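You operate a simulated robot arm through the tools that you are given. There is no shell and no other tool. Be economical: measure what you need, move in short steps, check, and stop when the job is done.

You run a simulated two-armed robot. Do the job below in one go: nothing can be reset, and whatever is moved stays where it is left.

## Task
Pick up the green-lid tub with one hand, pass it to the other hand and put it on the line bench top. Set down upright: green-lid tub.

The check looks at the end state, three seconds after you hand in, the way a careful person would. Anything else that was tipped, shoved, dropped, spilled or broken makes it a failure. Lids that push on must go on centred and level and be pressed home; caps that screw on are set level and turned clockwise until they are tight.

## Robot
Two 7-joint arms with two-finger parallel grippers on one trunk, on a base that drives. Base frame: it is fixed to the floor where the robot stands at the start and does not move with it; the origin is under the middle of the robot, x ahead of it, y to its left, z up; the surface under the hand at the start is at about z = 76. Units: cm, degrees, N and s.
The left shoulder is at the start at [11, 16.9, 140.3], the right one opposite. With the tool pointing down near the work surface each hand reaches from about 40 to 72 cm from the robot's upright axis, wherever it stands, measured 20 degrees to its own side. Places, roughly: green-lid tub (7x7x11 cm) [60, -10, 30]; line bench top [70, -20, 80]. Payload 1.57 kg a hand.
The tool frame of a hand sits at the grasp point between the pads (the TCP): z along the fingers, y along the line on which they close. The tips reach 3 cm beyond it. Largest opening 8 cm; finger width 1.7, thickness 1.2; the body of the gripper, 4 by 8.2 cm, starts 8 cm behind the TCP.
Orientation is that of the tool frame in the base frame, as a unit quaternion [w, x, y, z]. With the fingers straight down and closing along the base's y, the tool's x points along the base's -x, its y along +y and its z along -z.

## Interface
- The arms move only by the tool jog_arm. It takes "left_increments", "right_increments" or both (then of equal length, played together; a hand with none holds still); each is a list that holds one entry, the list of rows, each a list of 7 numbers: the gripper command, from -1 (fully open) to 1 (shut), values between in proportion, then the shift along the tool's x, y, z in units of 300 mm (1.0 is 300 mm), then the turn, a rotation vector about the tool's x, y, z in units of 180 degrees (1.0 is 180 degrees). In form: [[[claw, tx, ty, tz, ax, ay, az], ...]]. A call has 1 to 10 rows; each row is the pose to reach, as a shift and turn from the pose commanded when the call began, along the tool's axes at that moment. A call with a number of a shift or a turn outside -1 to 1 is refused whole. Rows are played at 5 a second. More than 5 cm and 8.6 degrees between two rows, or a gripper value outside its range, and nothing of the call is played. Where a pose cannot be reached the arm comes as near as it can. A force on the tool above 40 N (or 10 N above the force at the start of the call, whichever is more), or a blocked arm, ends the call early, and 0.2 s more pass. The fingers move at their own pace (about 7.2 cm/s each) and stop on an object; they squeeze with about 22 N. The grip force told is the motor's: it shows also when the fingers shut on nothing. Time passes only in rows, and 0.2 s behind the last, so rows that repeat a pose let the fingers close. It gives the time, the measured TCP pose, the force on the tool (base axes), the opening and the grip force at its end, in the units of the frame above (readings bear some noise), with the torque about the TCP (base axes, N m) and any sound that the robot's microphone picked up.
- Cameras (640 x 400 px; columns grow to the right, rows downward): "scene" is now at [14.88, -1.81, 157.65]; the picture's right is [-0.27, -0.96, 0.00], its down [-0.81, 0.23, -0.54] and it looks along [0.52, -0.15, -0.84] (base axes); focal length 280 px, centre (320, 200). "left" rides on the left gripper at [7.2, 0.7, -12.2] in its tool frame; the picture's right is [-0.09, 1.00, 0.00], its down [-0.84, -0.08, -0.54] and it looks along [-0.54, -0.05, 0.84] (tool axes); focal length 238 px, centre (320, 200). "right" rides on the right gripper at [7.2, -0.7, -12.2] in its tool frame; the picture's right is [0.09, 1.00, 0.00], its down [-0.84, 0.08, -0.54] and it looks along [-0.54, 0.05, 0.84] (tool axes); focal length 238 px, centre (320, 200). There is no depth. A picture from a camera that has moved, and an enlarged one, comes with that camera's place and axes in the base frame and with its lens.
- snapshot(camera): a new picture of that camera. It takes no simulated time.
- slide_trunk(by): slides the trunk up (or, below 0, down) by that many cm; the arms and the scene camera ride with it, the base frame stays. It gives what a move gives, with no picture.
- roll_base(legs): drives the robot by 1 to 6 legs, each [ahead, left, turn to the left] in cm, cm and degrees, along the robot's own axes; the way and the turn of a leg run together, so that a leg with both is an arc; at most 150 cm and 180 degrees a leg. The arms and the cameras ride along, it lands a little off, and it stops where it bumps. It gives what a move gives.
- head_to(pan, tilt): turns the head with the scene camera to pan (to the left, within 86 degrees either way) and tilt (down, from -29 to 69), counted from straight ahead of the robot. It gives what a move gives.
- enlarge(camera, box): a new picture of the part [left, top, right, bottom] of that camera's present view, enlarged. It takes no simulated time.
- close_job(): hands the job in; it is judged then, once.

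Work in short steps. Places have to be worked out from the pictures, the camera data and where the tool is seen: move nearer, look again, correct. Check each grasp and each placing, and mend what went wrong. You have 120 turns and 108 pictures in all, those below and enlarged ones among them. Open the grippers and draw the arms clear of the work before you hand the job in, unless the task says otherwise; then end with one line.

The tools are called after ">>>" as a command line: name --argument value ..., lists and objects as JSON in quotes. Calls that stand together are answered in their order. jog_arm: Moves the arms, as the interface text tells. Its arguments: {"type":"object","properties":{"left_increments":{"type":"array"},"right_increments":{"type":"array"}},"required":[]} The other tools are called the same way: slide_trunk (by) slides the trunk up or down; roll_base (legs) drives the base; head_to (pan, tilt) turns the head that bears the scene camera; snapshot (camera) takes a picture; enlarge (camera, box) takes an enlarged picture of a part of a camera's view; close_job () hands the job in.

At the start:

```text
time_s: 0.0
left_eef_pos: [69.13, 16.63, 116.33]
left_ee_rot: [0.0, 0.0, 1.0, 0.0]
left_ft_force: [0.4, 0.5, -0.2]
left_wrist_torque: [0.0, -0.01, 0.0]
left_grip_width: 7.99
left_finger_force: 0.1
right_eef_pos: [60.71, -36.96, 102.53]
right_ee_rot: [0.001, 0.0, 1.0, 0.001]
right_ft_force: [-0.2, 0.0, -0.1]
right_wrist_torque: [-0.03, -0.02, -0.04]
right_grip_width: 8.0
right_finger_force: 0.1
trunk travel left (down, up): [-71.7, 17.3]
robot x, y, heading: [-0.09, 0.02, 0.0]
head pan, tilt: [-15.8, 57.1]
```

scene: 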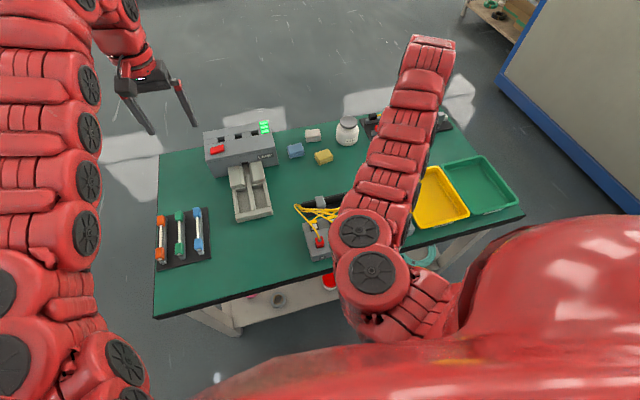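
right: 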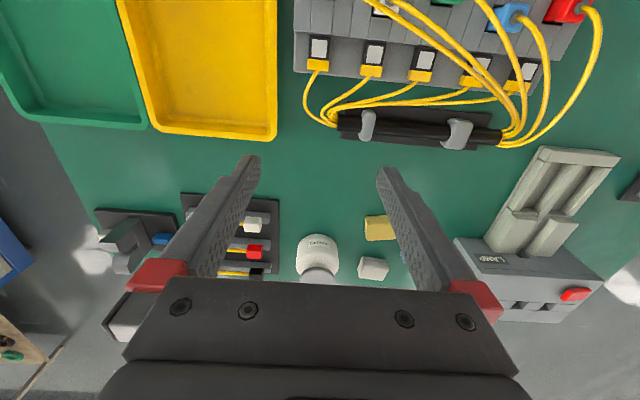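
left: 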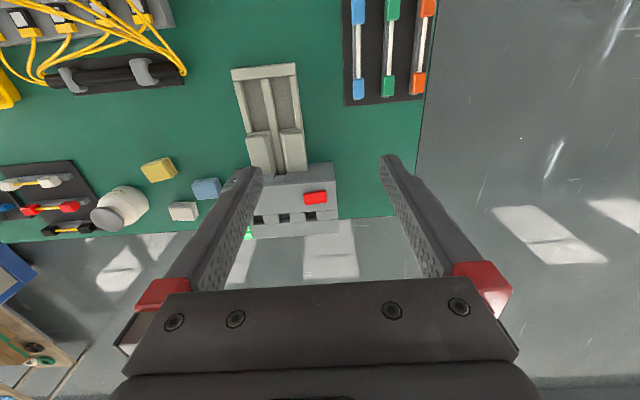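

The tub should be on the shelf under the bench, and the arms are now over the bench top. I back off from the bench before lowering anything.

>>> roll_base --legs '[[-60, 0, 0]]'

>>> head_to --pan -8 --tilt 40

>>> snapshot --camera "scene"

```text
time_s: 3.2
left_eef_pos: [11.04, 16.4, 116.4]
left_ee_rot: [0.0, 0.001, 1.0, 0.0]
left_ft_force: [-0.8, 0.2, 0.0]
left_wrist_torque: [0.02, -0.03, 0.01]
left_grip_width: 7.98
left_finger_force: 0.1
right_eef_pos: [2.32, -37.21, 102.54]
right_ee_rot: [0.001, 0.003, 1.0, -0.001]
right_ft_force: [-1.3, 0.3, -0.2]
right_wrist_torque: [0.01, -0.03, -0.02]
right_grip_width: 7.98
right_finger_force: 0.1
trunk travel left (down, up): [-71.7, 17.3]
robot x, y, heading: [-58.07, 0.27, -0.5]
head pan, tilt: [-15.8, 57.1]
stopped in leg 1: the robot was blocked; the commanded pose is now the measured one
```

```text
time_s: 4.0
left_eef_pos: [11.29, 16.47, 116.43]
left_ee_rot: [-0.002, 0.002, 1.0, 0.001]
left_ft_force: [0.0, -0.3, 0.6]
left_wrist_torque: [-0.01, 0.04, 0.02]
left_grip_width: 8.01
left_finger_force: 0.0
right_eef_pos: [2.56, -37.05, 102.49]
right_ee_rot: [0.0, 0.002, 1.0, -0.001]
right_ft_force: [-0.4, -0.8, -0.2]
right_wrist_torque: [-0.01, -0.01, 0.01]
right_grip_width: 8.0
right_finger_force: 0.1
trunk travel left (down, up): [-71.7, 17.3]
robot x, y, heading: [-58.33, -0.18, -0.5]
head pan, tilt: [-8.0, 40.0]
```

```text
104 pictures are left
camera scene: at [-41.47, -1.03, 159.96], right [-0.15, -0.99, 0.0], down [-0.64, 0.09, -0.77], along [0.76, -0.11, -0.64], focal length 280 px, centre (320, 200)
```

scene: 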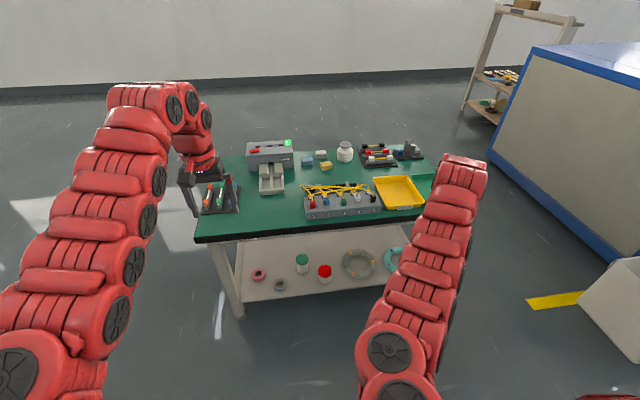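

The shelf carries a green-lid tub and a red-lid one beside it. I zoom in for details.

>>> enlarge --camera "scene" --box '[200, 210, 420, 340]'

>>> enlarge --camera "scene" --box '[180, 130, 460, 260]'

```text
2.91 times, centred on (310, 275) of scene
camera zoom: at [-41.47, -1.03, 159.96], right [-0.15, -0.99, 0.0], down [-0.64, 0.09, -0.77], along [0.76, -0.11, -0.64], focal length 814 px, centre (349, -18)
```

zoom: 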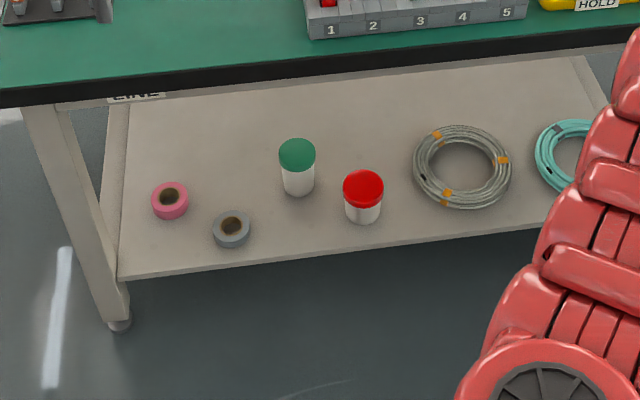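

```text
2.29 times, centred on (320, 195) of scene
camera zoom: at [-41.47, -1.03, 159.96], right [-0.15, -0.99, 0.0], down [-0.64, 0.09, -0.77], along [0.76, -0.11, -0.64], focal length 639 px, centre (320, 211)
```

zoom: 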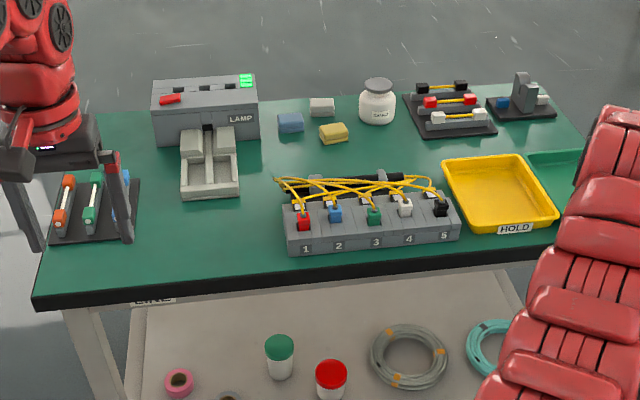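

The tub is about 19 cm in from the bench's front edge, with the red tub about 12 cm to its right. I lower the trunk here, clear of the bench, and look again for parallax.

>>> slide_trunk --by -55

>>> head_to --pan -5 --tilt 35

>>> snapshot --camera "scene"

```text
refused: -55 is not a number from -40 to 40
```

```text
time_s: 4.7
left_eef_pos: [11.11, 16.32, 116.4]
left_ee_rot: [-0.001, 0.003, 1.0, 0.0]
left_ft_force: [-0.9, 0.5, 1.4]
left_wrist_torque: [-0.02, 0.02, -0.03]
left_grip_width: 8.0
left_finger_force: 0.0
right_eef_pos: [2.51, -37.02, 102.56]
right_ee_rot: [0.001, 0.003, 1.0, 0.0]
right_ft_force: [0.8, 0.7, -1.1]
right_wrist_torque: [-0.06, 0.0, 0.01]
right_grip_width: 8.03
right_finger_force: 0.1
trunk travel left (down, up): [-71.7, 17.3]
robot x, y, heading: [-58.04, 0.23, -0.5]
head pan, tilt: [-5.0, 35.0]
```

```text
101 pictures are left
camera scene: at [-41.16, -0.61, 160.73], right [-0.09, -1.0, 0.0], down [-0.57, 0.05, -0.82], along [0.82, -0.08, -0.57], focal length 280 px, centre (320, 200)
```

scene: 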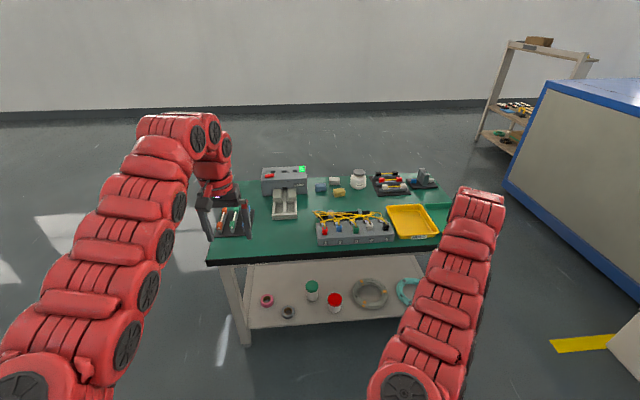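

The slide limit is 40 cm per call, so I lower in two steps.

>>> slide_trunk --by -40

>>> slide_trunk --by -15

>>> head_to --pan -5 --tilt 25

>>> snapshot --camera "scene"

```text
time_s: 8.5
left_eef_pos: [11.16, 16.56, 76.38]
left_ee_rot: [0.0, 0.003, 1.0, 0.0]
left_ft_force: [0.5, -0.2, 0.7]
left_wrist_torque: [0.02, -0.04, 0.02]
left_grip_width: 7.98
left_finger_force: 0.1
right_eef_pos: [2.31, -37.04, 62.47]
right_ee_rot: [0.0, 0.002, 1.0, 0.0]
right_ft_force: [0.0, 0.2, -0.4]
right_wrist_torque: [-0.01, -0.02, 0.02]
right_grip_width: 7.99
right_finger_force: 0.1
trunk travel left (down, up): [-31.7, 57.3]
robot x, y, heading: [-58.51, 0.44, -0.2]
head pan, tilt: [-5.0, 35.0]
```

```text
time_s: 10.3
left_eef_pos: [11.05, 16.4, 61.39]
left_ee_rot: [-0.001, 0.003, 1.0, 0.0]
left_ft_force: [-0.6, 0.7, -0.5]
left_wrist_torque: [-0.01, 0.0, -0.03]
left_grip_width: 8.03
left_finger_force: 0.0
right_eef_pos: [2.37, -37.12, 47.39]
right_ee_rot: [0.0, 0.002, 1.0, 0.0]
right_ft_force: [0.2, -0.2, -0.4]
right_wrist_torque: [-0.01, 0.01, 0.0]
right_grip_width: 7.97
right_finger_force: 0.0
trunk travel left (down, up): [-16.7, 72.3]
robot x, y, heading: [-57.93, 0.32, -0.1]
head pan, tilt: [-5.0, 35.0]
```

```text
time_s: 11.0
left_eef_pos: [11.03, 16.44, 61.42]
left_ee_rot: [-0.001, 0.003, 1.0, 0.0]
left_ft_force: [0.5, 0.5, 0.7]
left_wrist_torque: [0.0, 0.0, 0.0]
left_grip_width: 7.99
left_finger_force: 0.0
right_eef_pos: [2.6, -37.06, 47.46]
right_ee_rot: [-0.001, 0.003, 1.0, -0.001]
right_ft_force: [-0.1, 0.5, -0.4]
right_wrist_torque: [0.0, -0.01, 0.02]
right_grip_width: 7.98
right_finger_force: 0.1
trunk travel left (down, up): [-16.7, 72.3]
robot x, y, heading: [-58.06, 0.22, -0.6]
head pan, tilt: [-5.0, 25.0]
```

```text
100 pictures are left
camera scene: at [-40.79, -0.65, 107.3], right [-0.09, -1.0, 0.0], down [-0.42, 0.04, -0.91], along [0.9, -0.08, -0.42], focal length 280 px, centre (320, 200)
```

scene: 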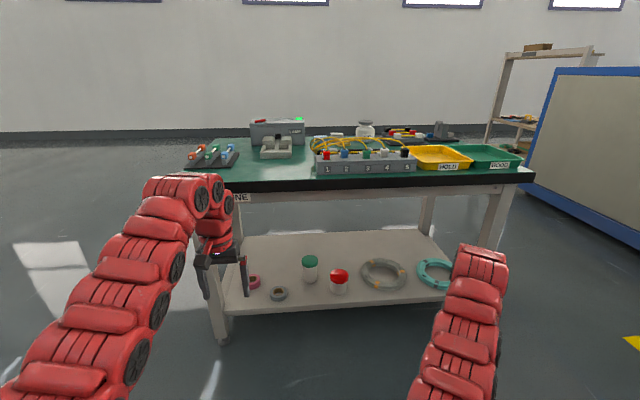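

>>> enlarge --camera "scene" --box '[230, 220, 410, 330]'

```text
3.56 times, centred on (320, 275) of scene
camera zoom: at [-40.79, -0.65, 107.3], right [-0.09, -1.0, 0.0], down [-0.42, 0.04, -0.91], along [0.9, -0.08, -0.42], focal length 994 px, centre (320, -67)
```

zoom: 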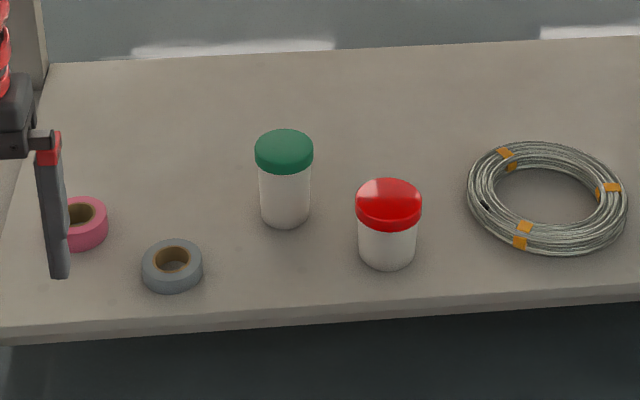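

The two views triangulate the green lid top to about (60, -5.2, 31.7), so the shelf is at z≈20.7. The body is about 6 cm wide, the lid about 7 cm, and the red tub is near (53, -17). I pull the left hand back, pitch the right hand forward 50° and bring it toward the middle.

>>> jog_arm --right_increments '[[[-1, 0, 0.115, 0, 0, -0.04, 0], [-1, 0, 0.23, 0, 0, -0.08, 0], [-1, 0, 0.345, 0, 0, -0.12, 0], [-1, 0, 0.46, 0, 0, -0.16, 0], [-1, 0, 0.575, 0, 0, -0.2, 0], [-1, 0, 0.69, 0, 0, -0.24, 0], [-1, 0, 0.8, 0, 0, -0.278, 0]]]' --left_increments '[[[-1, 0.08, 0, 0, 0, 0, 0], [-1, 0.16, 0, 0, 0, 0, 0], [-1, 0.24, 0, 0, 0, 0, 0], [-1, 0.32, 0, 0, 0, 0, 0], [-1, 0.4, 0, 0, 0, 0, 0], [-1, 0.48, 0, 0, 0, 0, 0], [-1, 0.567, 0, 0, 0, 0, 0]]]'

>>> snapshot --camera "scene"

>>> snapshot --camera "right"

```text
time_s: 12.6
left_eef_pos: [4.13, 16.5, 58.71]
left_ee_rot: [-0.002, 0.003, 1.0, -0.001]
left_ft_force: [0.7, 0.0, 0.4]
left_wrist_torque: [0.02, 0.01, 0.0]
left_grip_width: 8.0
left_finger_force: 0.1
left hand out of reach, approached as far as the arm can: row 1, 2, 3, 4, 5, 6, 7
right_eef_pos: [2.48, -15.2, 47.38]
right_ee_rot: [0.386, 0.003, 0.922, 0.0]
right_ft_force: [-0.7, -0.7, 0.1]
right_wrist_torque: [0.0, 0.01, 0.01]
right_grip_width: 8.01
right_finger_force: 0.0
right hand out of reach, approached as far as the arm can: row 1, 2, 7
trunk travel left (down, up): [-16.7, 72.3]
robot x, y, heading: [-58.23, 0.23, -0.6]
head pan, tilt: [-5.0, 25.0]
```

```text
98 pictures are left
camera scene: at [-40.78, -0.7, 107.31], right [-0.09, -1.0, 0.0], down [-0.42, 0.04, -0.91], along [0.9, -0.08, -0.42], focal length 280 px, centre (320, 200)
```

scene: 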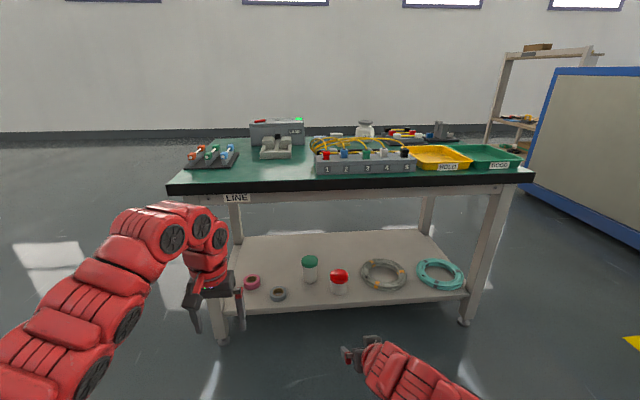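

```text
97 pictures are left
camera right: at [-11.16, -15.74, 50.92], right [-0.06, 1.0, -0.06], down [0.2, 0.07, 0.98], along [0.98, 0.05, -0.2], focal length 238 px, centre (320, 200)
```

right: 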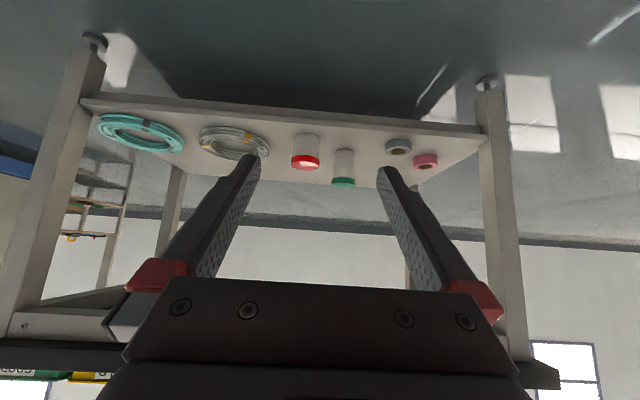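

The left hand cannot fold back at this height, so I lower it and then pull it back, to keep it short of the bench while driving in.

>>> jog_arm --left_increments '[[[-1, 0, 0, 0.15, 0, 0, 0], [-1, 0, 0, 0.3, 0, 0, 0], [-1, 0, 0, 0.45, 0, 0, 0], [-1, 0, 0, 0.6, 0, 0, 0], [-1, 0, 0, 0.75, 0, 0, 0], [-1, 0.15, 0, 0.75, 0, 0, 0], [-1, 0.3, 0, 0.75, 0, 0, 0], [-1, 0.45, 0, 0.75, 0, 0, 0], [-1, 0.57, 0, 0.75, 0, 0, 0]]]'

>>> snapshot --camera "scene"

```text
time_s: 14.6
left_eef_pos: [-13.26, 16.52, 36.01]
left_ee_rot: [-0.002, 0.003, 1.0, 0.001]
left_ft_force: [-0.5, 0.0, 0.4]
left_wrist_torque: [0.0, 0.0, -0.04]
left_grip_width: 8.0
left_finger_force: 0.1
left hand out of reach, approached as far as the arm can: row 1, 2, 3, 4, 7, 8
right_eef_pos: [2.49, -15.23, 47.59]
right_ee_rot: [0.387, 0.003, 0.922, 0.0]
right_ft_force: [-0.4, -0.7, 0.1]
right_wrist_torque: [0.01, 0.01, 0.02]
right_grip_width: 8.01
right_finger_force: 0.1
trunk travel left (down, up): [-16.7, 72.3]
robot x, y, heading: [-57.72, 0.13, -0.1]
head pan, tilt: [-5.0, 25.0]
```

```text
96 pictures are left
camera scene: at [-40.8, -0.63, 107.32], right [-0.09, -1.0, 0.0], down [-0.42, 0.04, -0.91], along [0.9, -0.08, -0.42], focal length 280 px, centre (320, 200)
```

scene: 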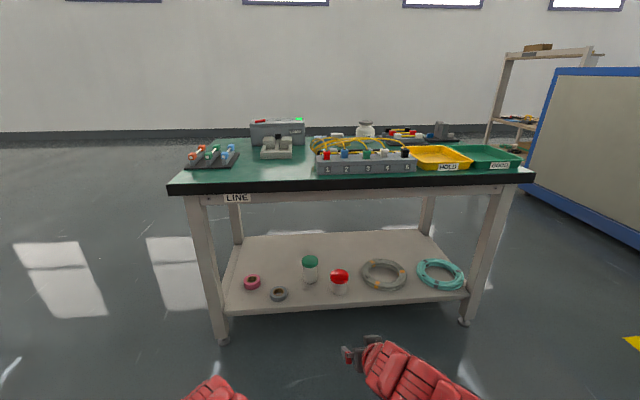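

Left hand is now tucked in. I lower the trunk 10 cm, shift left 10 and drive forward 30, then view with the wrist camera.

>>> slide_trunk --by -10

>>> roll_base --legs '[[0, 10, 0], [28, 0, 0]]'

>>> snapshot --camera "right"

>>> snapshot --camera "scene"

```text
time_s: 15.9
left_eef_pos: [-13.2, 16.57, 25.93]
left_ee_rot: [0.0, 0.003, 1.0, 0.001]
left_ft_force: [-0.6, -0.1, 0.5]
left_wrist_torque: [0.05, 0.01, -0.01]
left_grip_width: 8.02
left_finger_force: 0.1
right_eef_pos: [2.41, -15.27, 37.6]
right_ee_rot: [0.388, 0.003, 0.922, 0.0]
right_ft_force: [-1.1, 0.1, -0.1]
right_wrist_torque: [0.02, -0.05, 0.0]
right_grip_width: 8.0
right_finger_force: 0.2
trunk travel left (down, up): [-6.7, 82.3]
robot x, y, heading: [-58.16, -0.08, -0.0]
head pan, tilt: [-5.0, 25.0]
```

```text
time_s: 18.6
left_eef_pos: [14.8, 26.25, 26.01]
left_ee_rot: [0.0, 0.004, 1.0, 0.0]
left_ft_force: [-0.4, -0.5, 0.1]
left_wrist_torque: [0.0, -0.03, 0.0]
left_grip_width: 7.98
left_finger_force: 0.1
right_eef_pos: [30.41, -5.55, 37.6]
right_ee_rot: [0.387, 0.004, 0.922, -0.002]
right_ft_force: [0.4, 0.3, -0.7]
right_wrist_torque: [-0.01, 0.01, 0.01]
right_grip_width: 7.98
right_finger_force: 0.0
trunk travel left (down, up): [-6.7, 82.3]
robot x, y, heading: [-30.37, 10.06, -0.1]
head pan, tilt: [-5.0, 25.0]
```

```text
95 pictures are left
camera right: at [16.79, -5.97, 40.97], right [-0.06, 1.0, -0.06], down [0.2, 0.07, 0.98], along [0.98, 0.04, -0.2], focal length 238 px, centre (320, 200)
```

right: 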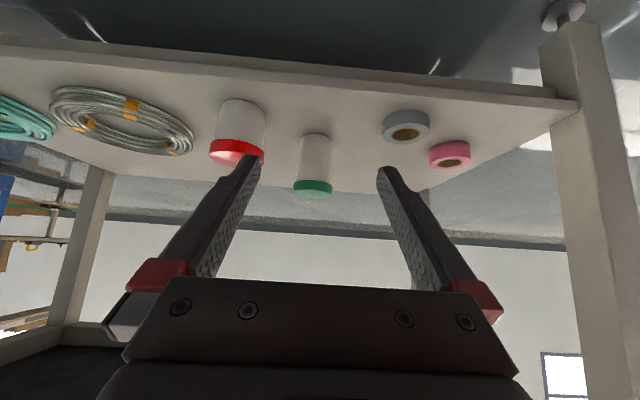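

```text
94 pictures are left
camera scene: at [-12.87, 9.2, 97.31], right [-0.09, -1.0, 0.0], down [-0.42, 0.04, -0.91], along [0.9, -0.09, -0.42], focal length 280 px, centre (320, 200)
```

scene: 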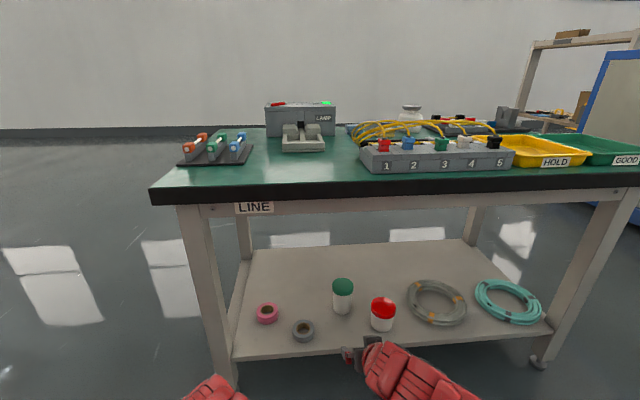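

Tub is around (59.5, -5.5) and the hand is well aligned in y (-5.55). I lower to grasp height while still in front of the shelf, to z≈25, keeping tips just above the shelf top.

>>> slide_trunk --by -6

>>> jog_arm --right_increments '[[[-1, 0.075, 0, 0.075, 0, 0, 0], [-1, 0.151, 0, 0.151, 0, 0, 0], [-1, 0.151, 0, 0.151, 0, 0, 0]]]'

>>> snapshot --camera "right"

>>> head_to --pan -10 --tilt 45

>>> snapshot --camera "scene"

```text
time_s: 19.8
left_eef_pos: [15.42, 26.02, 25.47]
left_ee_rot: [0.009, 0.001, 1.0, -0.008]
left_ft_force: [-0.1, 0.0, 1.1]
left_wrist_torque: [0.01, 0.03, -0.03]
left_grip_width: 8.02
left_finger_force: 0.1
right_eef_pos: [30.47, -5.53, 36.27]
right_ee_rot: [0.387, 0.004, 0.922, -0.001]
right_ft_force: [-0.4, 0.0, 1.6]
right_wrist_torque: [0.02, 0.03, 0.01]
right_grip_width: 8.01
right_finger_force: 0.2
trunk travel left (down, up): [-5.4, 83.6]
robot x, y, heading: [-30.29, 10.16, -0.4]
head pan, tilt: [-5.0, 25.0]
stopped: the arm was blocked; the commanded pose is now the measured one
```

```text
time_s: 20.6
left_eef_pos: [15.27, 26.02, 25.39]
left_ee_rot: [0.008, 0.001, 1.0, -0.007]
left_ft_force: [0.2, 0.4, 0.3]
left_wrist_torque: [-0.03, -0.01, -0.01]
left_grip_width: 8.01
left_finger_force: 0.1
right_eef_pos: [30.72, -5.42, 29.87]
right_ee_rot: [0.386, 0.004, 0.922, -0.002]
right_ft_force: [0.2, 0.2, -0.2]
right_wrist_torque: [0.01, 0.01, 0.0]
right_grip_width: 8.0
right_finger_force: 0.0
trunk travel left (down, up): [-5.4, 83.6]
robot x, y, heading: [-29.89, 10.31, -0.5]
head pan, tilt: [-5.0, 25.0]
```

```text
93 pictures are left
camera right: at [16.99, -5.93, 33.25], right [-0.06, 1.0, -0.07], down [0.2, 0.08, 0.98], along [0.98, 0.04, -0.21], focal length 238 px, centre (320, 200)
```

right: 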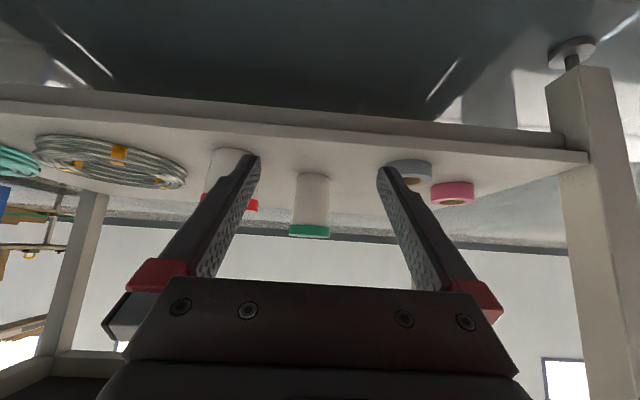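

```text
time_s: 21.5
left_eef_pos: [15.35, 26.07, 25.25]
left_ee_rot: [0.007, 0.001, 1.0, -0.007]
left_ft_force: [-0.6, -0.7, 0.8]
left_wrist_torque: [0.01, 0.0, 0.01]
left_grip_width: 8.0
left_finger_force: 0.0
right_eef_pos: [30.72, -5.41, 29.77]
right_ee_rot: [0.386, 0.003, 0.922, -0.001]
right_ft_force: [-0.2, 0.0, 0.2]
right_wrist_torque: [-0.03, 0.02, 0.0]
right_grip_width: 8.01
right_finger_force: 0.0
trunk travel left (down, up): [-5.4, 83.6]
robot x, y, heading: [-29.85, 10.19, -0.3]
head pan, tilt: [-10.0, 45.0]
```

```text
92 pictures are left
camera scene: at [-13.9, 8.63, 92.99], right [-0.18, -0.98, 0.0], down [-0.7, 0.13, -0.71], along [0.69, -0.13, -0.71], focal length 280 px, centre (320, 200)
```

scene: 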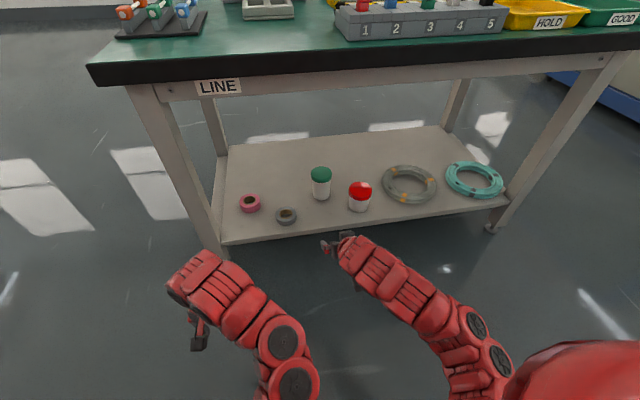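

The trunk slide was stopped by the left arm touching something, probably its own base; I raise it back 2 cm. Then the right hand lowers to z≈25 and moves a little forward.

>>> slide_trunk --by 2

>>> jog_arm --right_increments '[[[-1, 0.08, 0, 0.08, 0, 0, 0], [-1, 0.16, 0, 0.16, 0, 0, 0], [-1, 0.1, 0, 0.22, 0, 0, 0], [-1, 0.04, 0, 0.278, 0, 0, 0], [-1, 0.04, 0, 0.278, 0, 0, 0]]]'

>>> snapshot --camera "right"

```text
time_s: 22.1
left_eef_pos: [15.19, 25.96, 26.96]
left_ee_rot: [0.006, 0.001, 1.0, -0.007]
left_ft_force: [0.0, 0.4, 0.7]
left_wrist_torque: [-0.03, -0.01, 0.01]
left_grip_width: 8.03
left_finger_force: 0.1
right_eef_pos: [30.56, -5.43, 31.69]
right_ee_rot: [0.386, 0.004, 0.922, -0.002]
right_ft_force: [0.4, 0.5, -0.6]
right_wrist_torque: [0.0, -0.01, 0.0]
right_grip_width: 8.02
right_finger_force: 0.1
trunk travel left (down, up): [-7.4, 81.6]
robot x, y, heading: [-30.07, 9.82, -0.4]
head pan, tilt: [-10.0, 45.0]
```

```text
time_s: 23.3
left_eef_pos: [15.18, 26.11, 27.19]
left_ee_rot: [0.007, 0.002, 1.0, -0.007]
left_ft_force: [0.7, 0.3, 1.2]
left_wrist_torque: [0.01, 0.0, 0.0]
left_grip_width: 8.0
left_finger_force: 0.1
right_eef_pos: [35.77, -5.41, 25.15]
right_ee_rot: [0.386, 0.004, 0.922, -0.002]
right_ft_force: [0.8, -0.6, 0.7]
right_wrist_torque: [0.0, -0.02, -0.03]
right_grip_width: 7.99
right_finger_force: 0.0
trunk travel left (down, up): [-7.4, 81.6]
robot x, y, heading: [-30.41, 10.25, -0.4]
head pan, tilt: [-10.0, 45.0]
```

```text
91 pictures are left
camera right: at [22.17, -5.91, 28.57], right [-0.06, 1.0, -0.07], down [0.2, 0.08, 0.98], along [0.98, 0.04, -0.2], focal length 238 px, centre (320, 200)
```

right: 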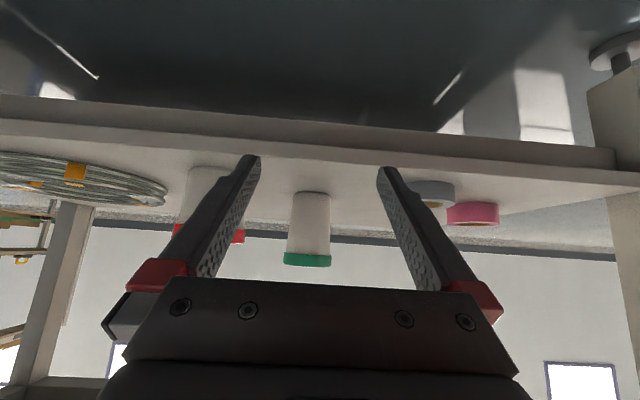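

Shelf z≈20.4, tub axis y≈-5.9. I drop the hand 0.7 cm, shift it 0.3 cm right, and drive 13 cm forward, ending short of the tub.

>>> jog_arm --right_increments '[[[-1, 0.0165, -0.01, 0.0165, 0, 0, 0], [-1, 0.0165, -0.01, 0.0165, 0, 0, 0]]]'

>>> roll_base --legs '[[13, 0, 0]]'

>>> snapshot --camera "right"

>>> snapshot --camera "scene"

```text
time_s: 23.9
left_eef_pos: [15.33, 26.0, 27.12]
left_ee_rot: [0.008, 0.002, 1.0, -0.007]
left_ft_force: [-0.5, -0.5, -0.6]
left_wrist_torque: [-0.02, -0.01, 0.03]
left_grip_width: 8.0
left_finger_force: 0.1
right_eef_pos: [35.92, -5.6, 24.36]
right_ee_rot: [0.385, 0.004, 0.923, -0.001]
right_ft_force: [0.3, 0.7, 1.1]
right_wrist_torque: [-0.01, 0.0, -0.02]
right_grip_width: 8.01
right_finger_force: 0.0
trunk travel left (down, up): [-7.4, 81.6]
robot x, y, heading: [-30.34, 9.74, -0.4]
head pan, tilt: [-10.0, 45.0]
```

```text
time_s: 25.2
left_eef_pos: [28.39, 25.92, 27.2]
left_ee_rot: [0.007, 0.001, 1.0, -0.007]
left_ft_force: [-0.4, 0.2, -0.6]
left_wrist_torque: [0.01, 0.0, 0.02]
left_grip_width: 8.0
left_finger_force: 0.1
right_eef_pos: [48.91, -5.88, 24.52]
right_ee_rot: [0.386, 0.003, 0.922, 0.0]
right_ft_force: [-0.8, -0.9, 0.2]
right_wrist_torque: [0.01, 0.01, 0.01]
right_grip_width: 8.01
right_finger_force: 0.1
trunk travel left (down, up): [-7.4, 81.6]
robot x, y, heading: [-17.21, 9.86, -0.4]
head pan, tilt: [-10.0, 45.0]
```

```text
90 pictures are left
camera right: at [35.21, -6.33, 27.84], right [-0.06, 1.0, -0.06], down [0.2, 0.07, 0.98], along [0.98, 0.04, -0.2], focal length 238 px, centre (320, 200)
```

right: 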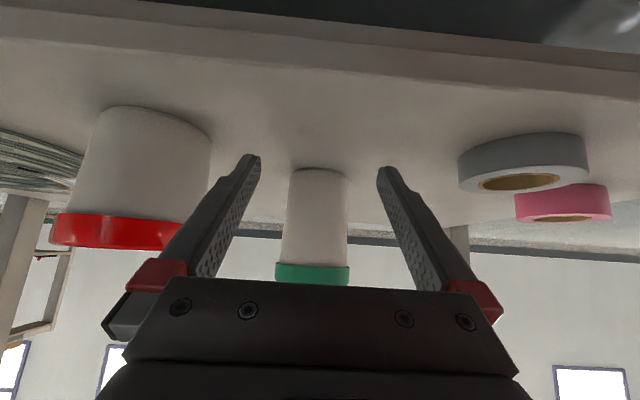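

```text
89 pictures are left
camera scene: at [-0.99, 8.49, 94.95], right [-0.18, -0.98, 0.0], down [-0.7, 0.13, -0.71], along [0.7, -0.13, -0.71], focal length 280 px, centre (320, 200)
```

scene: 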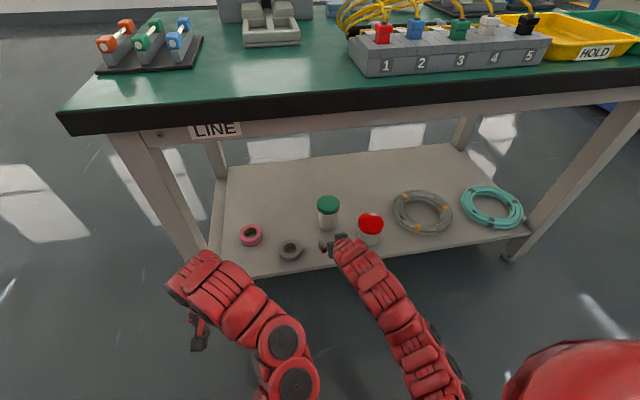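

Fingers straddle the tub's line well; the tub axis is at x≈60 and a hair left. I go straight forward 10 cm with a 0.2 cm left shift, at constant height.

>>> jog_arm --right_increments '[[[-1, -0.06, 0.0067, 0.06, 0, 0, 0], [-1, -0.12, 0.0067, 0.12, 0, 0, 0], [-1, -0.16, 0.0067, 0.16, 0, 0, 0], [-1, -0.2, 0.0067, 0.2, 0, 0, 0], [-1, -0.2357, 0.0067, 0.2357, 0, 0, 0], [-1, -0.2357, 0.0067, 0.2357, 0, 0, 0]]]'

>>> snapshot --camera "right"

>>> enlarge --camera "scene" --box '[250, 160, 450, 280]'

```text
time_s: 26.6
left_eef_pos: [28.4, 25.95, 27.36]
left_ee_rot: [0.007, 0.002, 1.0, -0.007]
left_ft_force: [-1.1, 0.4, 0.8]
left_wrist_torque: [0.01, 0.0, -0.04]
left_grip_width: 7.99
left_finger_force: 0.0
right_eef_pos: [58.79, -5.74, 24.41]
right_ee_rot: [0.387, 0.003, 0.922, 0.0]
right_ft_force: [-0.3, -0.5, 0.3]
right_wrist_torque: [0.01, -0.01, 0.02]
right_grip_width: 7.99
right_finger_force: 0.0
trunk travel left (down, up): [-7.4, 81.6]
robot x, y, heading: [-17.18, 9.73, -0.5]
head pan, tilt: [-10.0, 45.0]
```

```text
88 pictures are left
camera right: at [45.19, -6.16, 27.94], right [-0.06, 1.0, -0.06], down [0.2, 0.07, 0.98], along [0.98, 0.04, -0.2], focal length 238 px, centre (320, 200)
```

right: 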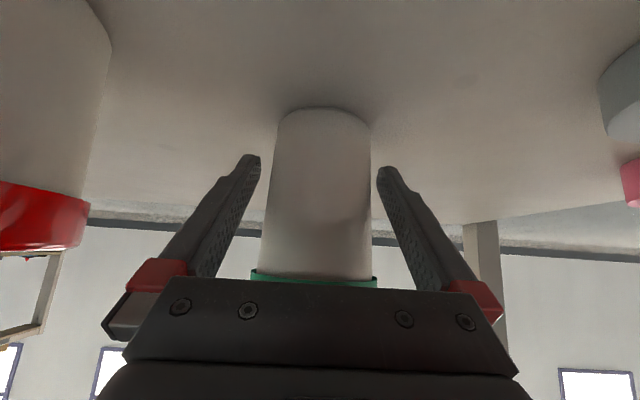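

```text
3.20 times, centred on (350, 220) of scene
camera zoom: at [-0.98, 8.49, 94.95], right [-0.18, -0.98, 0.0], down [-0.7, 0.13, -0.71], along [0.7, -0.13, -0.71], focal length 895 px, centre (224, 136)
```

zoom: 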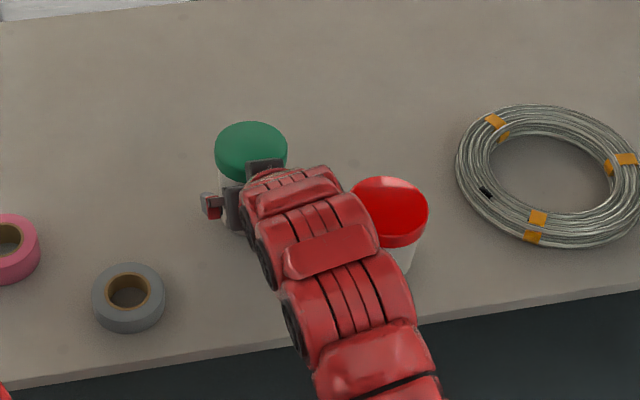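

The body sits between the fingers with no contact. Close.

>>> jog_arm --right_increments '[[[-0.4, 0, 0.005, 0, 0, 0, 0], [0, 0, 0.005, 0, 0, 0, 0], [0.5, 0, 0.005, 0, 0, 0, 0], [1, 0, 0.005, 0, 0, 0, 0], [1, 0, 0.005, 0, 0, 0, 0], [1, 0, 0.005, 0, 0, 0, 0]]]'

>>> snapshot --camera "right"

```text
time_s: 28.0
left_eef_pos: [28.36, 25.96, 27.26]
left_ee_rot: [0.007, 0.001, 1.0, -0.007]
left_ft_force: [-0.3, -0.1, -0.4]
left_wrist_torque: [-0.01, 0.02, -0.01]
left_grip_width: 8.0
left_finger_force: 0.3
right_eef_pos: [58.91, -5.55, 24.51]
right_ee_rot: [0.386, 0.003, 0.922, 0.0]
right_ft_force: [-0.7, -0.6, -0.6]
right_wrist_torque: [-0.07, 0.02, -0.03]
right_grip_width: 6.71
right_finger_force: 21.8
trunk travel left (down, up): [-7.4, 81.6]
robot x, y, heading: [-17.28, 10.2, -0.3]
head pan, tilt: [-10.0, 45.0]
```

```text
86 pictures are left
camera right: at [45.21, -6.01, 27.96], right [-0.06, 1.0, -0.06], down [0.2, 0.07, 0.98], along [0.98, 0.04, -0.21], focal length 238 px, centre (320, 200)
```

right: 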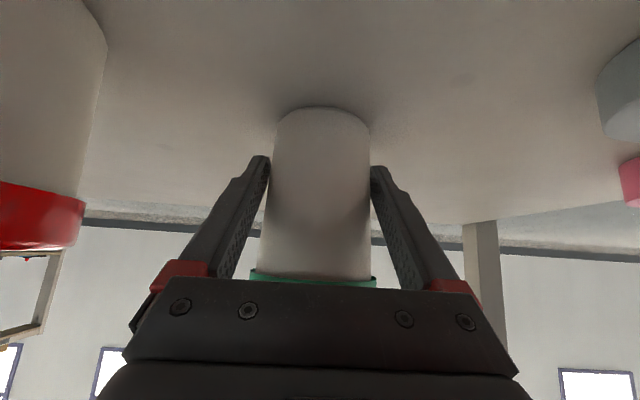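

Grip is firm (6.71 cm, 21.8 N). Lift 4 cm and check.

>>> jog_arm --right_increments '[[[1, -0.03, 0, -0.03, 0, 0, 0], [1, -0.06, 0, -0.06, 0, 0, 0], [1, -0.0943, 0, -0.0943, 0, 0, 0], [1, -0.0943, 0, -0.0943, 0, 0, 0]]]'

>>> snapshot --camera "right"

>>> snapshot --camera "scene"

```text
time_s: 29.0
left_eef_pos: [28.41, 25.88, 27.17]
left_ee_rot: [0.007, 0.002, 1.0, -0.007]
left_ft_force: [0.4, -0.1, 1.0]
left_wrist_torque: [0.02, -0.01, 0.0]
left_grip_width: 8.02
left_finger_force: 0.1
right_eef_pos: [58.84, -5.76, 28.4]
right_ee_rot: [0.386, 0.004, 0.923, -0.001]
right_ft_force: [0.6, 0.3, -3.9]
right_wrist_torque: [0.01, 0.04, -0.03]
right_grip_width: 6.72
right_finger_force: 21.8
trunk travel left (down, up): [-7.4, 81.6]
robot x, y, heading: [-16.96, 9.75, -0.8]
head pan, tilt: [-10.0, 45.0]
```

```text
85 pictures are left
camera right: at [45.23, -6.16, 31.93], right [-0.06, 1.0, -0.06], down [0.2, 0.07, 0.98], along [0.98, 0.04, -0.21], focal length 238 px, centre (320, 200)
```

right: 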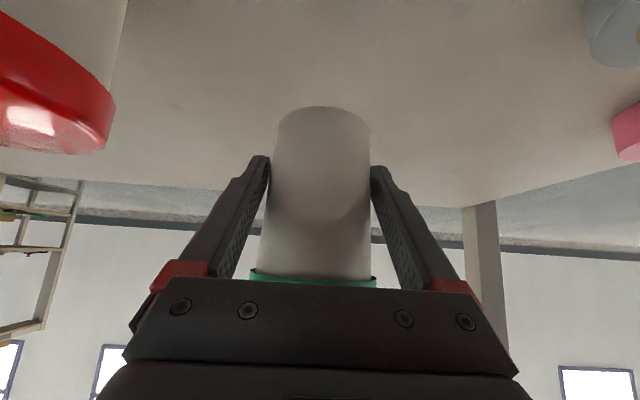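

```text
84 pictures are left
camera scene: at [-0.95, 8.48, 94.94], right [-0.18, -0.98, 0.0], down [-0.7, 0.13, -0.71], along [0.69, -0.13, -0.71], focal length 280 px, centre (320, 200)
```

scene: 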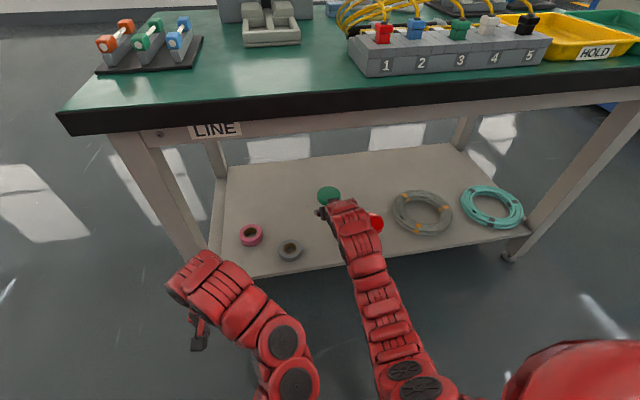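

Lifted cleanly and the red tub still stands. I back straight out from under the bench.

>>> roll_base --legs '[[-38, 0, 0]]'

>>> snapshot --camera "scene"

```text
time_s: 31.4
left_eef_pos: [-9.88, 26.47, 27.22]
left_ee_rot: [0.007, -0.002, 1.0, -0.007]
left_ft_force: [-0.3, -0.3, 0.1]
left_wrist_torque: [-0.03, -0.02, -0.02]
left_grip_width: 7.99
left_finger_force: 0.1
right_eef_pos: [20.96, -5.08, 28.42]
right_ee_rot: [0.386, 0.001, 0.923, -0.001]
right_ft_force: [0.2, 0.2, -3.0]
right_wrist_torque: [-0.01, 0.03, -0.04]
right_grip_width: 6.66
right_finger_force: 22.4
trunk travel left (down, up): [-7.4, 81.6]
robot x, y, heading: [-54.91, 9.75, -0.2]
head pan, tilt: [-10.0, 45.0]
```

```text
83 pictures are left
camera scene: at [-39.0, 8.77, 94.94], right [-0.18, -0.98, 0.0], down [-0.7, 0.12, -0.71], along [0.7, -0.12, -0.71], focal length 280 px, centre (320, 200)
```

scene: 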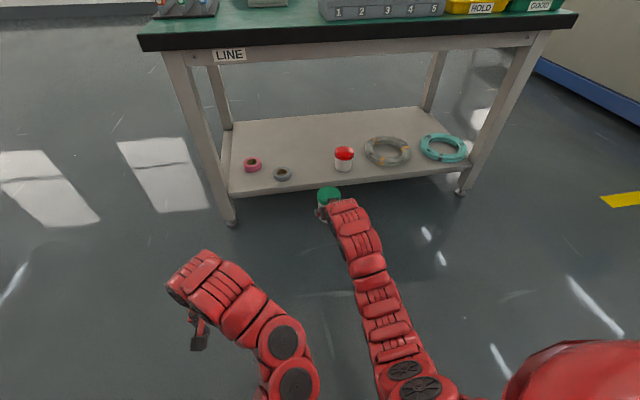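

Clear of the bench. I raise the trunk to working height for the handover.

>>> slide_trunk --by 40

>>> slide_trunk --by 22

>>> jog_arm --right_increments '[[[1, 0.09, 0.06, -0.09, 0, 0, 0], [1, 0.18, 0.12, -0.18, 0, 0, 0], [1, 0.27, 0.18, -0.27, 0, 0, 0], [1, 0.35, 0.24, -0.35, 0, 0, 0], [1, 0.35, 0.33, -0.35, 0, 0, 0], [1, 0.35, 0.33, -0.35, 0, 0, 0]]]'

>>> head_to --pan 0 --tilt 55

>>> snapshot --camera "scene"

```text
time_s: 35.3
left_eef_pos: [-9.82, 26.48, 67.19]
left_ee_rot: [0.007, -0.001, 1.0, -0.007]
left_ft_force: [0.3, -0.6, 0.0]
left_wrist_torque: [-0.01, 0.01, 0.01]
left_grip_width: 8.01
left_finger_force: 0.1
right_eef_pos: [21.01, -4.95, 68.55]
right_ee_rot: [0.386, 0.001, 0.923, 0.0]
right_ft_force: [0.4, -0.6, -2.6]
right_wrist_torque: [0.01, 0.0, 0.01]
right_grip_width: 6.67
right_finger_force: 22.0
trunk travel left (down, up): [-47.4, 41.6]
robot x, y, heading: [-55.2, 9.82, -0.3]
head pan, tilt: [-10.0, 45.0]
```

```text
time_s: 37.6
left_eef_pos: [-9.71, 26.45, 89.15]
left_ee_rot: [0.007, -0.001, 1.0, -0.007]
left_ft_force: [1.2, -1.0, -0.3]
left_wrist_torque: [0.01, -0.02, 0.0]
left_grip_width: 8.0
left_finger_force: 0.1
right_eef_pos: [21.06, -5.11, 90.53]
right_ee_rot: [0.386, 0.001, 0.922, 0.0]
right_ft_force: [-0.2, -0.2, -3.3]
right_wrist_torque: [0.01, 0.03, -0.02]
right_grip_width: 6.67
right_finger_force: 22.3
trunk travel left (down, up): [-69.4, 19.6]
robot x, y, heading: [-55.01, 10.1, -0.3]
head pan, tilt: [-10.0, 45.0]
```

```text
time_s: 39.0
left_eef_pos: [-9.83, 26.49, 89.36]
left_ee_rot: [0.008, -0.001, 1.0, -0.007]
left_ft_force: [-1.2, -0.3, -0.3]
left_wrist_torque: [0.02, -0.02, -0.01]
left_grip_width: 8.0
left_finger_force: 0.0
right_eef_pos: [5.98, 5.06, 90.25]
right_ee_rot: [0.386, 0.001, 0.922, 0.001]
right_ft_force: [0.7, -0.6, -2.8]
right_wrist_torque: [0.01, 0.0, -0.04]
right_grip_width: 6.63
right_finger_force: 22.2
trunk travel left (down, up): [-69.4, 19.6]
robot x, y, heading: [-55.4, 10.24, -0.1]
head pan, tilt: [-10.0, 45.0]
```

```text
time_s: 39.7
left_eef_pos: [-9.77, 26.36, 89.24]
left_ee_rot: [0.007, -0.001, 1.0, -0.008]
left_ft_force: [0.2, 0.2, -0.2]
left_wrist_torque: [0.0, -0.01, -0.01]
left_grip_width: 7.98
left_finger_force: 0.2
right_eef_pos: [6.0, 4.98, 90.27]
right_ee_rot: [0.386, 0.001, 0.923, 0.001]
right_ft_force: [-0.4, -0.3, -3.3]
right_wrist_torque: [-0.02, 0.03, 0.0]
right_grip_width: 6.67
right_finger_force: 22.2
trunk travel left (down, up): [-69.4, 19.6]
robot x, y, heading: [-55.39, 10.11, -0.1]
head pan, tilt: [0.0, 55.0]
```

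```text
82 pictures are left
camera scene: at [-39.77, 10.2, 155.61], right [0.0, -1.0, 0.0], down [-0.82, 0.0, -0.57], along [0.57, 0.0, -0.82], focal length 280 px, centre (320, 200)
```

scene: 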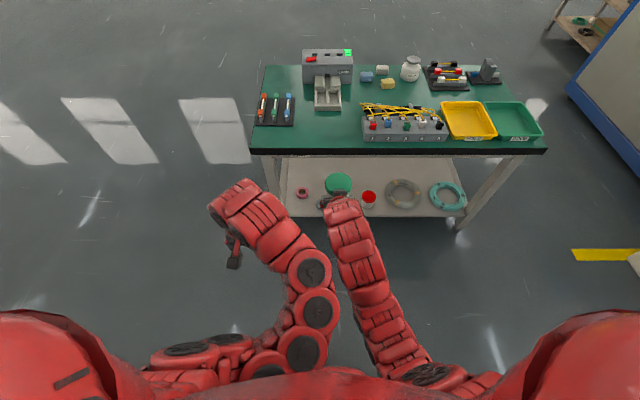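

Lid centre is about (7, 5.1) with its top at z≈97.3, matching the picture. I raise the left hand above lid height first, then bring it over the tub.

>>> jog_arm --left_increments '[[[-1, -0.1, 0, -0.12, 0, 0, 0], [-1, -0.2, 0, -0.24, 0, 0, 0], [-1, -0.3, 0, -0.36, 0, 0, 0], [-1, -0.4, 0, -0.48, 0, 0, 0], [-1, -0.5, 0, -0.6, 0, 0, 0], [-1, -0.56, 0, -0.65, 0, 0, 0], [-1, -0.56, 0, -0.65, 0, 0, 0]]]'

>>> snapshot --camera "left"

>>> snapshot --camera "scene"

```text
time_s: 41.3
left_eef_pos: [-9.74, 26.41, 89.22]
left_ee_rot: [0.007, -0.001, 1.0, -0.006]
left_ft_force: [0.3, 0.3, 0.4]
left_wrist_torque: [0.06, 0.03, -0.02]
left_grip_width: 8.01
left_finger_force: 0.0
left hand out of reach, approached as far as the arm can: row 1, 2, 3, 4, 5, 6, 7
right_eef_pos: [6.15, 5.01, 90.22]
right_ee_rot: [0.386, 0.001, 0.922, 0.0]
right_ft_force: [-0.5, -0.2, -3.4]
right_wrist_torque: [0.03, 0.05, 0.0]
right_grip_width: 6.64
right_finger_force: 22.3
trunk travel left (down, up): [-69.4, 19.6]
robot x, y, heading: [-55.42, 9.84, -0.1]
head pan, tilt: [0.0, 55.0]
```

```text
81 pictures are left
camera left: at [-17.14, 27.25, 101.14], right [0.09, 1.0, -0.01], down [0.83, -0.07, 0.56], along [0.55, -0.06, -0.83], focal length 238 px, centre (320, 200)
```

left: 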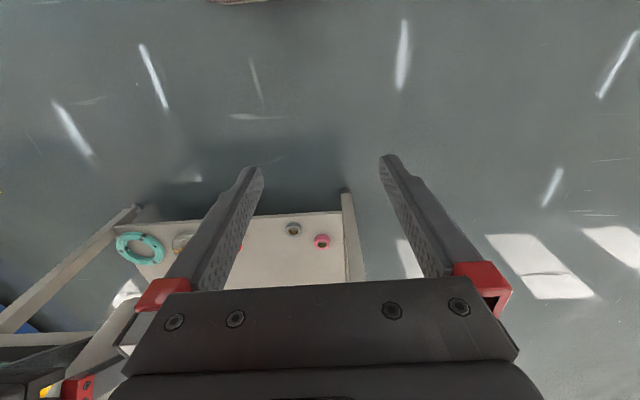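

```text
80 pictures are left
camera scene: at [-39.78, 10.19, 155.6], right [0.0, -1.0, 0.0], down [-0.82, 0.0, -0.57], along [0.57, 0.0, -0.82], focal length 280 px, centre (320, 200)
```

scene: 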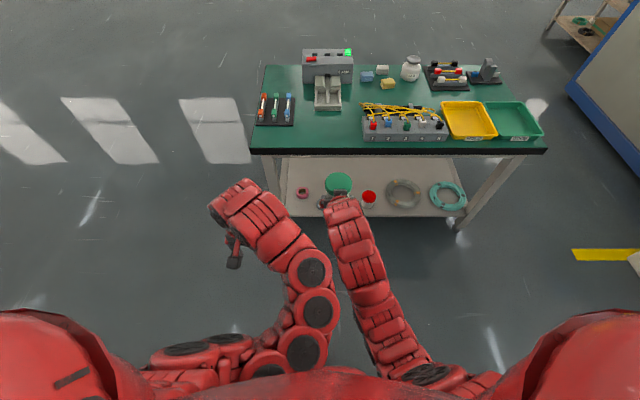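

The left arm is at its fold limit there. I go forward first at this height (it's far enough sideways from the tub), then up.

>>> jog_arm --left_increments '[[[-1, -0.13, 0, 0, 0, 0, 0], [-1, -0.26, 0, 0, 0, 0, 0], [-1, -0.39, 0, 0, 0, 0, 0], [-1, -0.52, 0, 0, 0, 0, 0], [-1, -0.6, 0, 0, 0, 0, 0], [-1, -0.6, 0, 0, 0, 0, 0]]]'

```text
time_s: 42.7
left_eef_pos: [8.31, 25.86, 90.6]
left_ee_rot: [0.008, -0.002, 1.0, -0.007]
left_ft_force: [0.1, 0.2, 0.8]
left_wrist_torque: [0.0, -0.01, 0.0]
left_grip_width: 8.01
left_finger_force: 0.0
left hand out of reach, approached as far as the arm can: row 1, 2, 3
right_eef_pos: [6.06, 4.87, 90.38]
right_ee_rot: [0.386, 0.002, 0.922, 0.0]
right_ft_force: [0.0, 0.0, -2.6]
right_wrist_torque: [-0.02, 0.04, 0.01]
right_grip_width: 6.68
right_finger_force: 22.3
trunk travel left (down, up): [-69.4, 19.6]
robot x, y, heading: [-55.1, 10.16, -0.4]
head pan, tilt: [0.0, 55.0]
```

Now up 17 cm.

>>> jog_arm --left_increments '[[[-1, 0, 0, -0.12, 0, 0, 0], [-1, 0, 0, -0.24, 0, 0, 0], [-1, 0, 0, -0.36, 0, 0, 0], [-1, 0, 0, -0.48, 0, 0, 0], [-1, 0, 0, -0.57, 0, 0, 0], [-1, 0, 0, -0.57, 0, 0, 0]]]'

>>> snapshot --camera "left"

```text
time_s: 44.1
left_eef_pos: [9.52, 25.7, 102.56]
left_ee_rot: [0.007, -0.001, 1.0, -0.007]
left_ft_force: [-0.3, 0.1, -0.4]
left_wrist_torque: [-0.03, -0.01, 0.01]
left_grip_width: 8.01
left_finger_force: 0.0
left hand out of reach, approached as far as the arm can: row 1, 2, 3, 4, 5, 6
right_eef_pos: [6.16, 4.95, 90.22]
right_ee_rot: [0.385, 0.002, 0.923, 0.0]
right_ft_force: [-0.2, -0.4, -3.6]
right_wrist_torque: [-0.02, 0.02, 0.01]
right_grip_width: 6.67
right_finger_force: 22.4
trunk travel left (down, up): [-69.4, 19.6]
robot x, y, heading: [-55.25, 10.51, -0.1]
head pan, tilt: [0.0, 55.0]
```

```text
79 pictures are left
camera left: at [2.17, 26.53, 114.38], right [0.09, 1.0, -0.01], down [0.83, -0.07, 0.55], along [0.55, -0.06, -0.83], focal length 238 px, centre (320, 200)
```

left: 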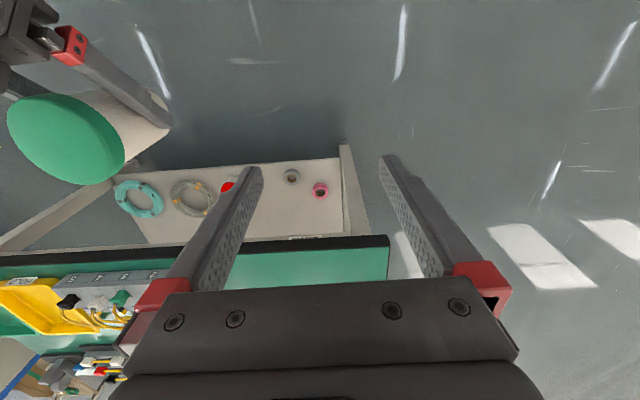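

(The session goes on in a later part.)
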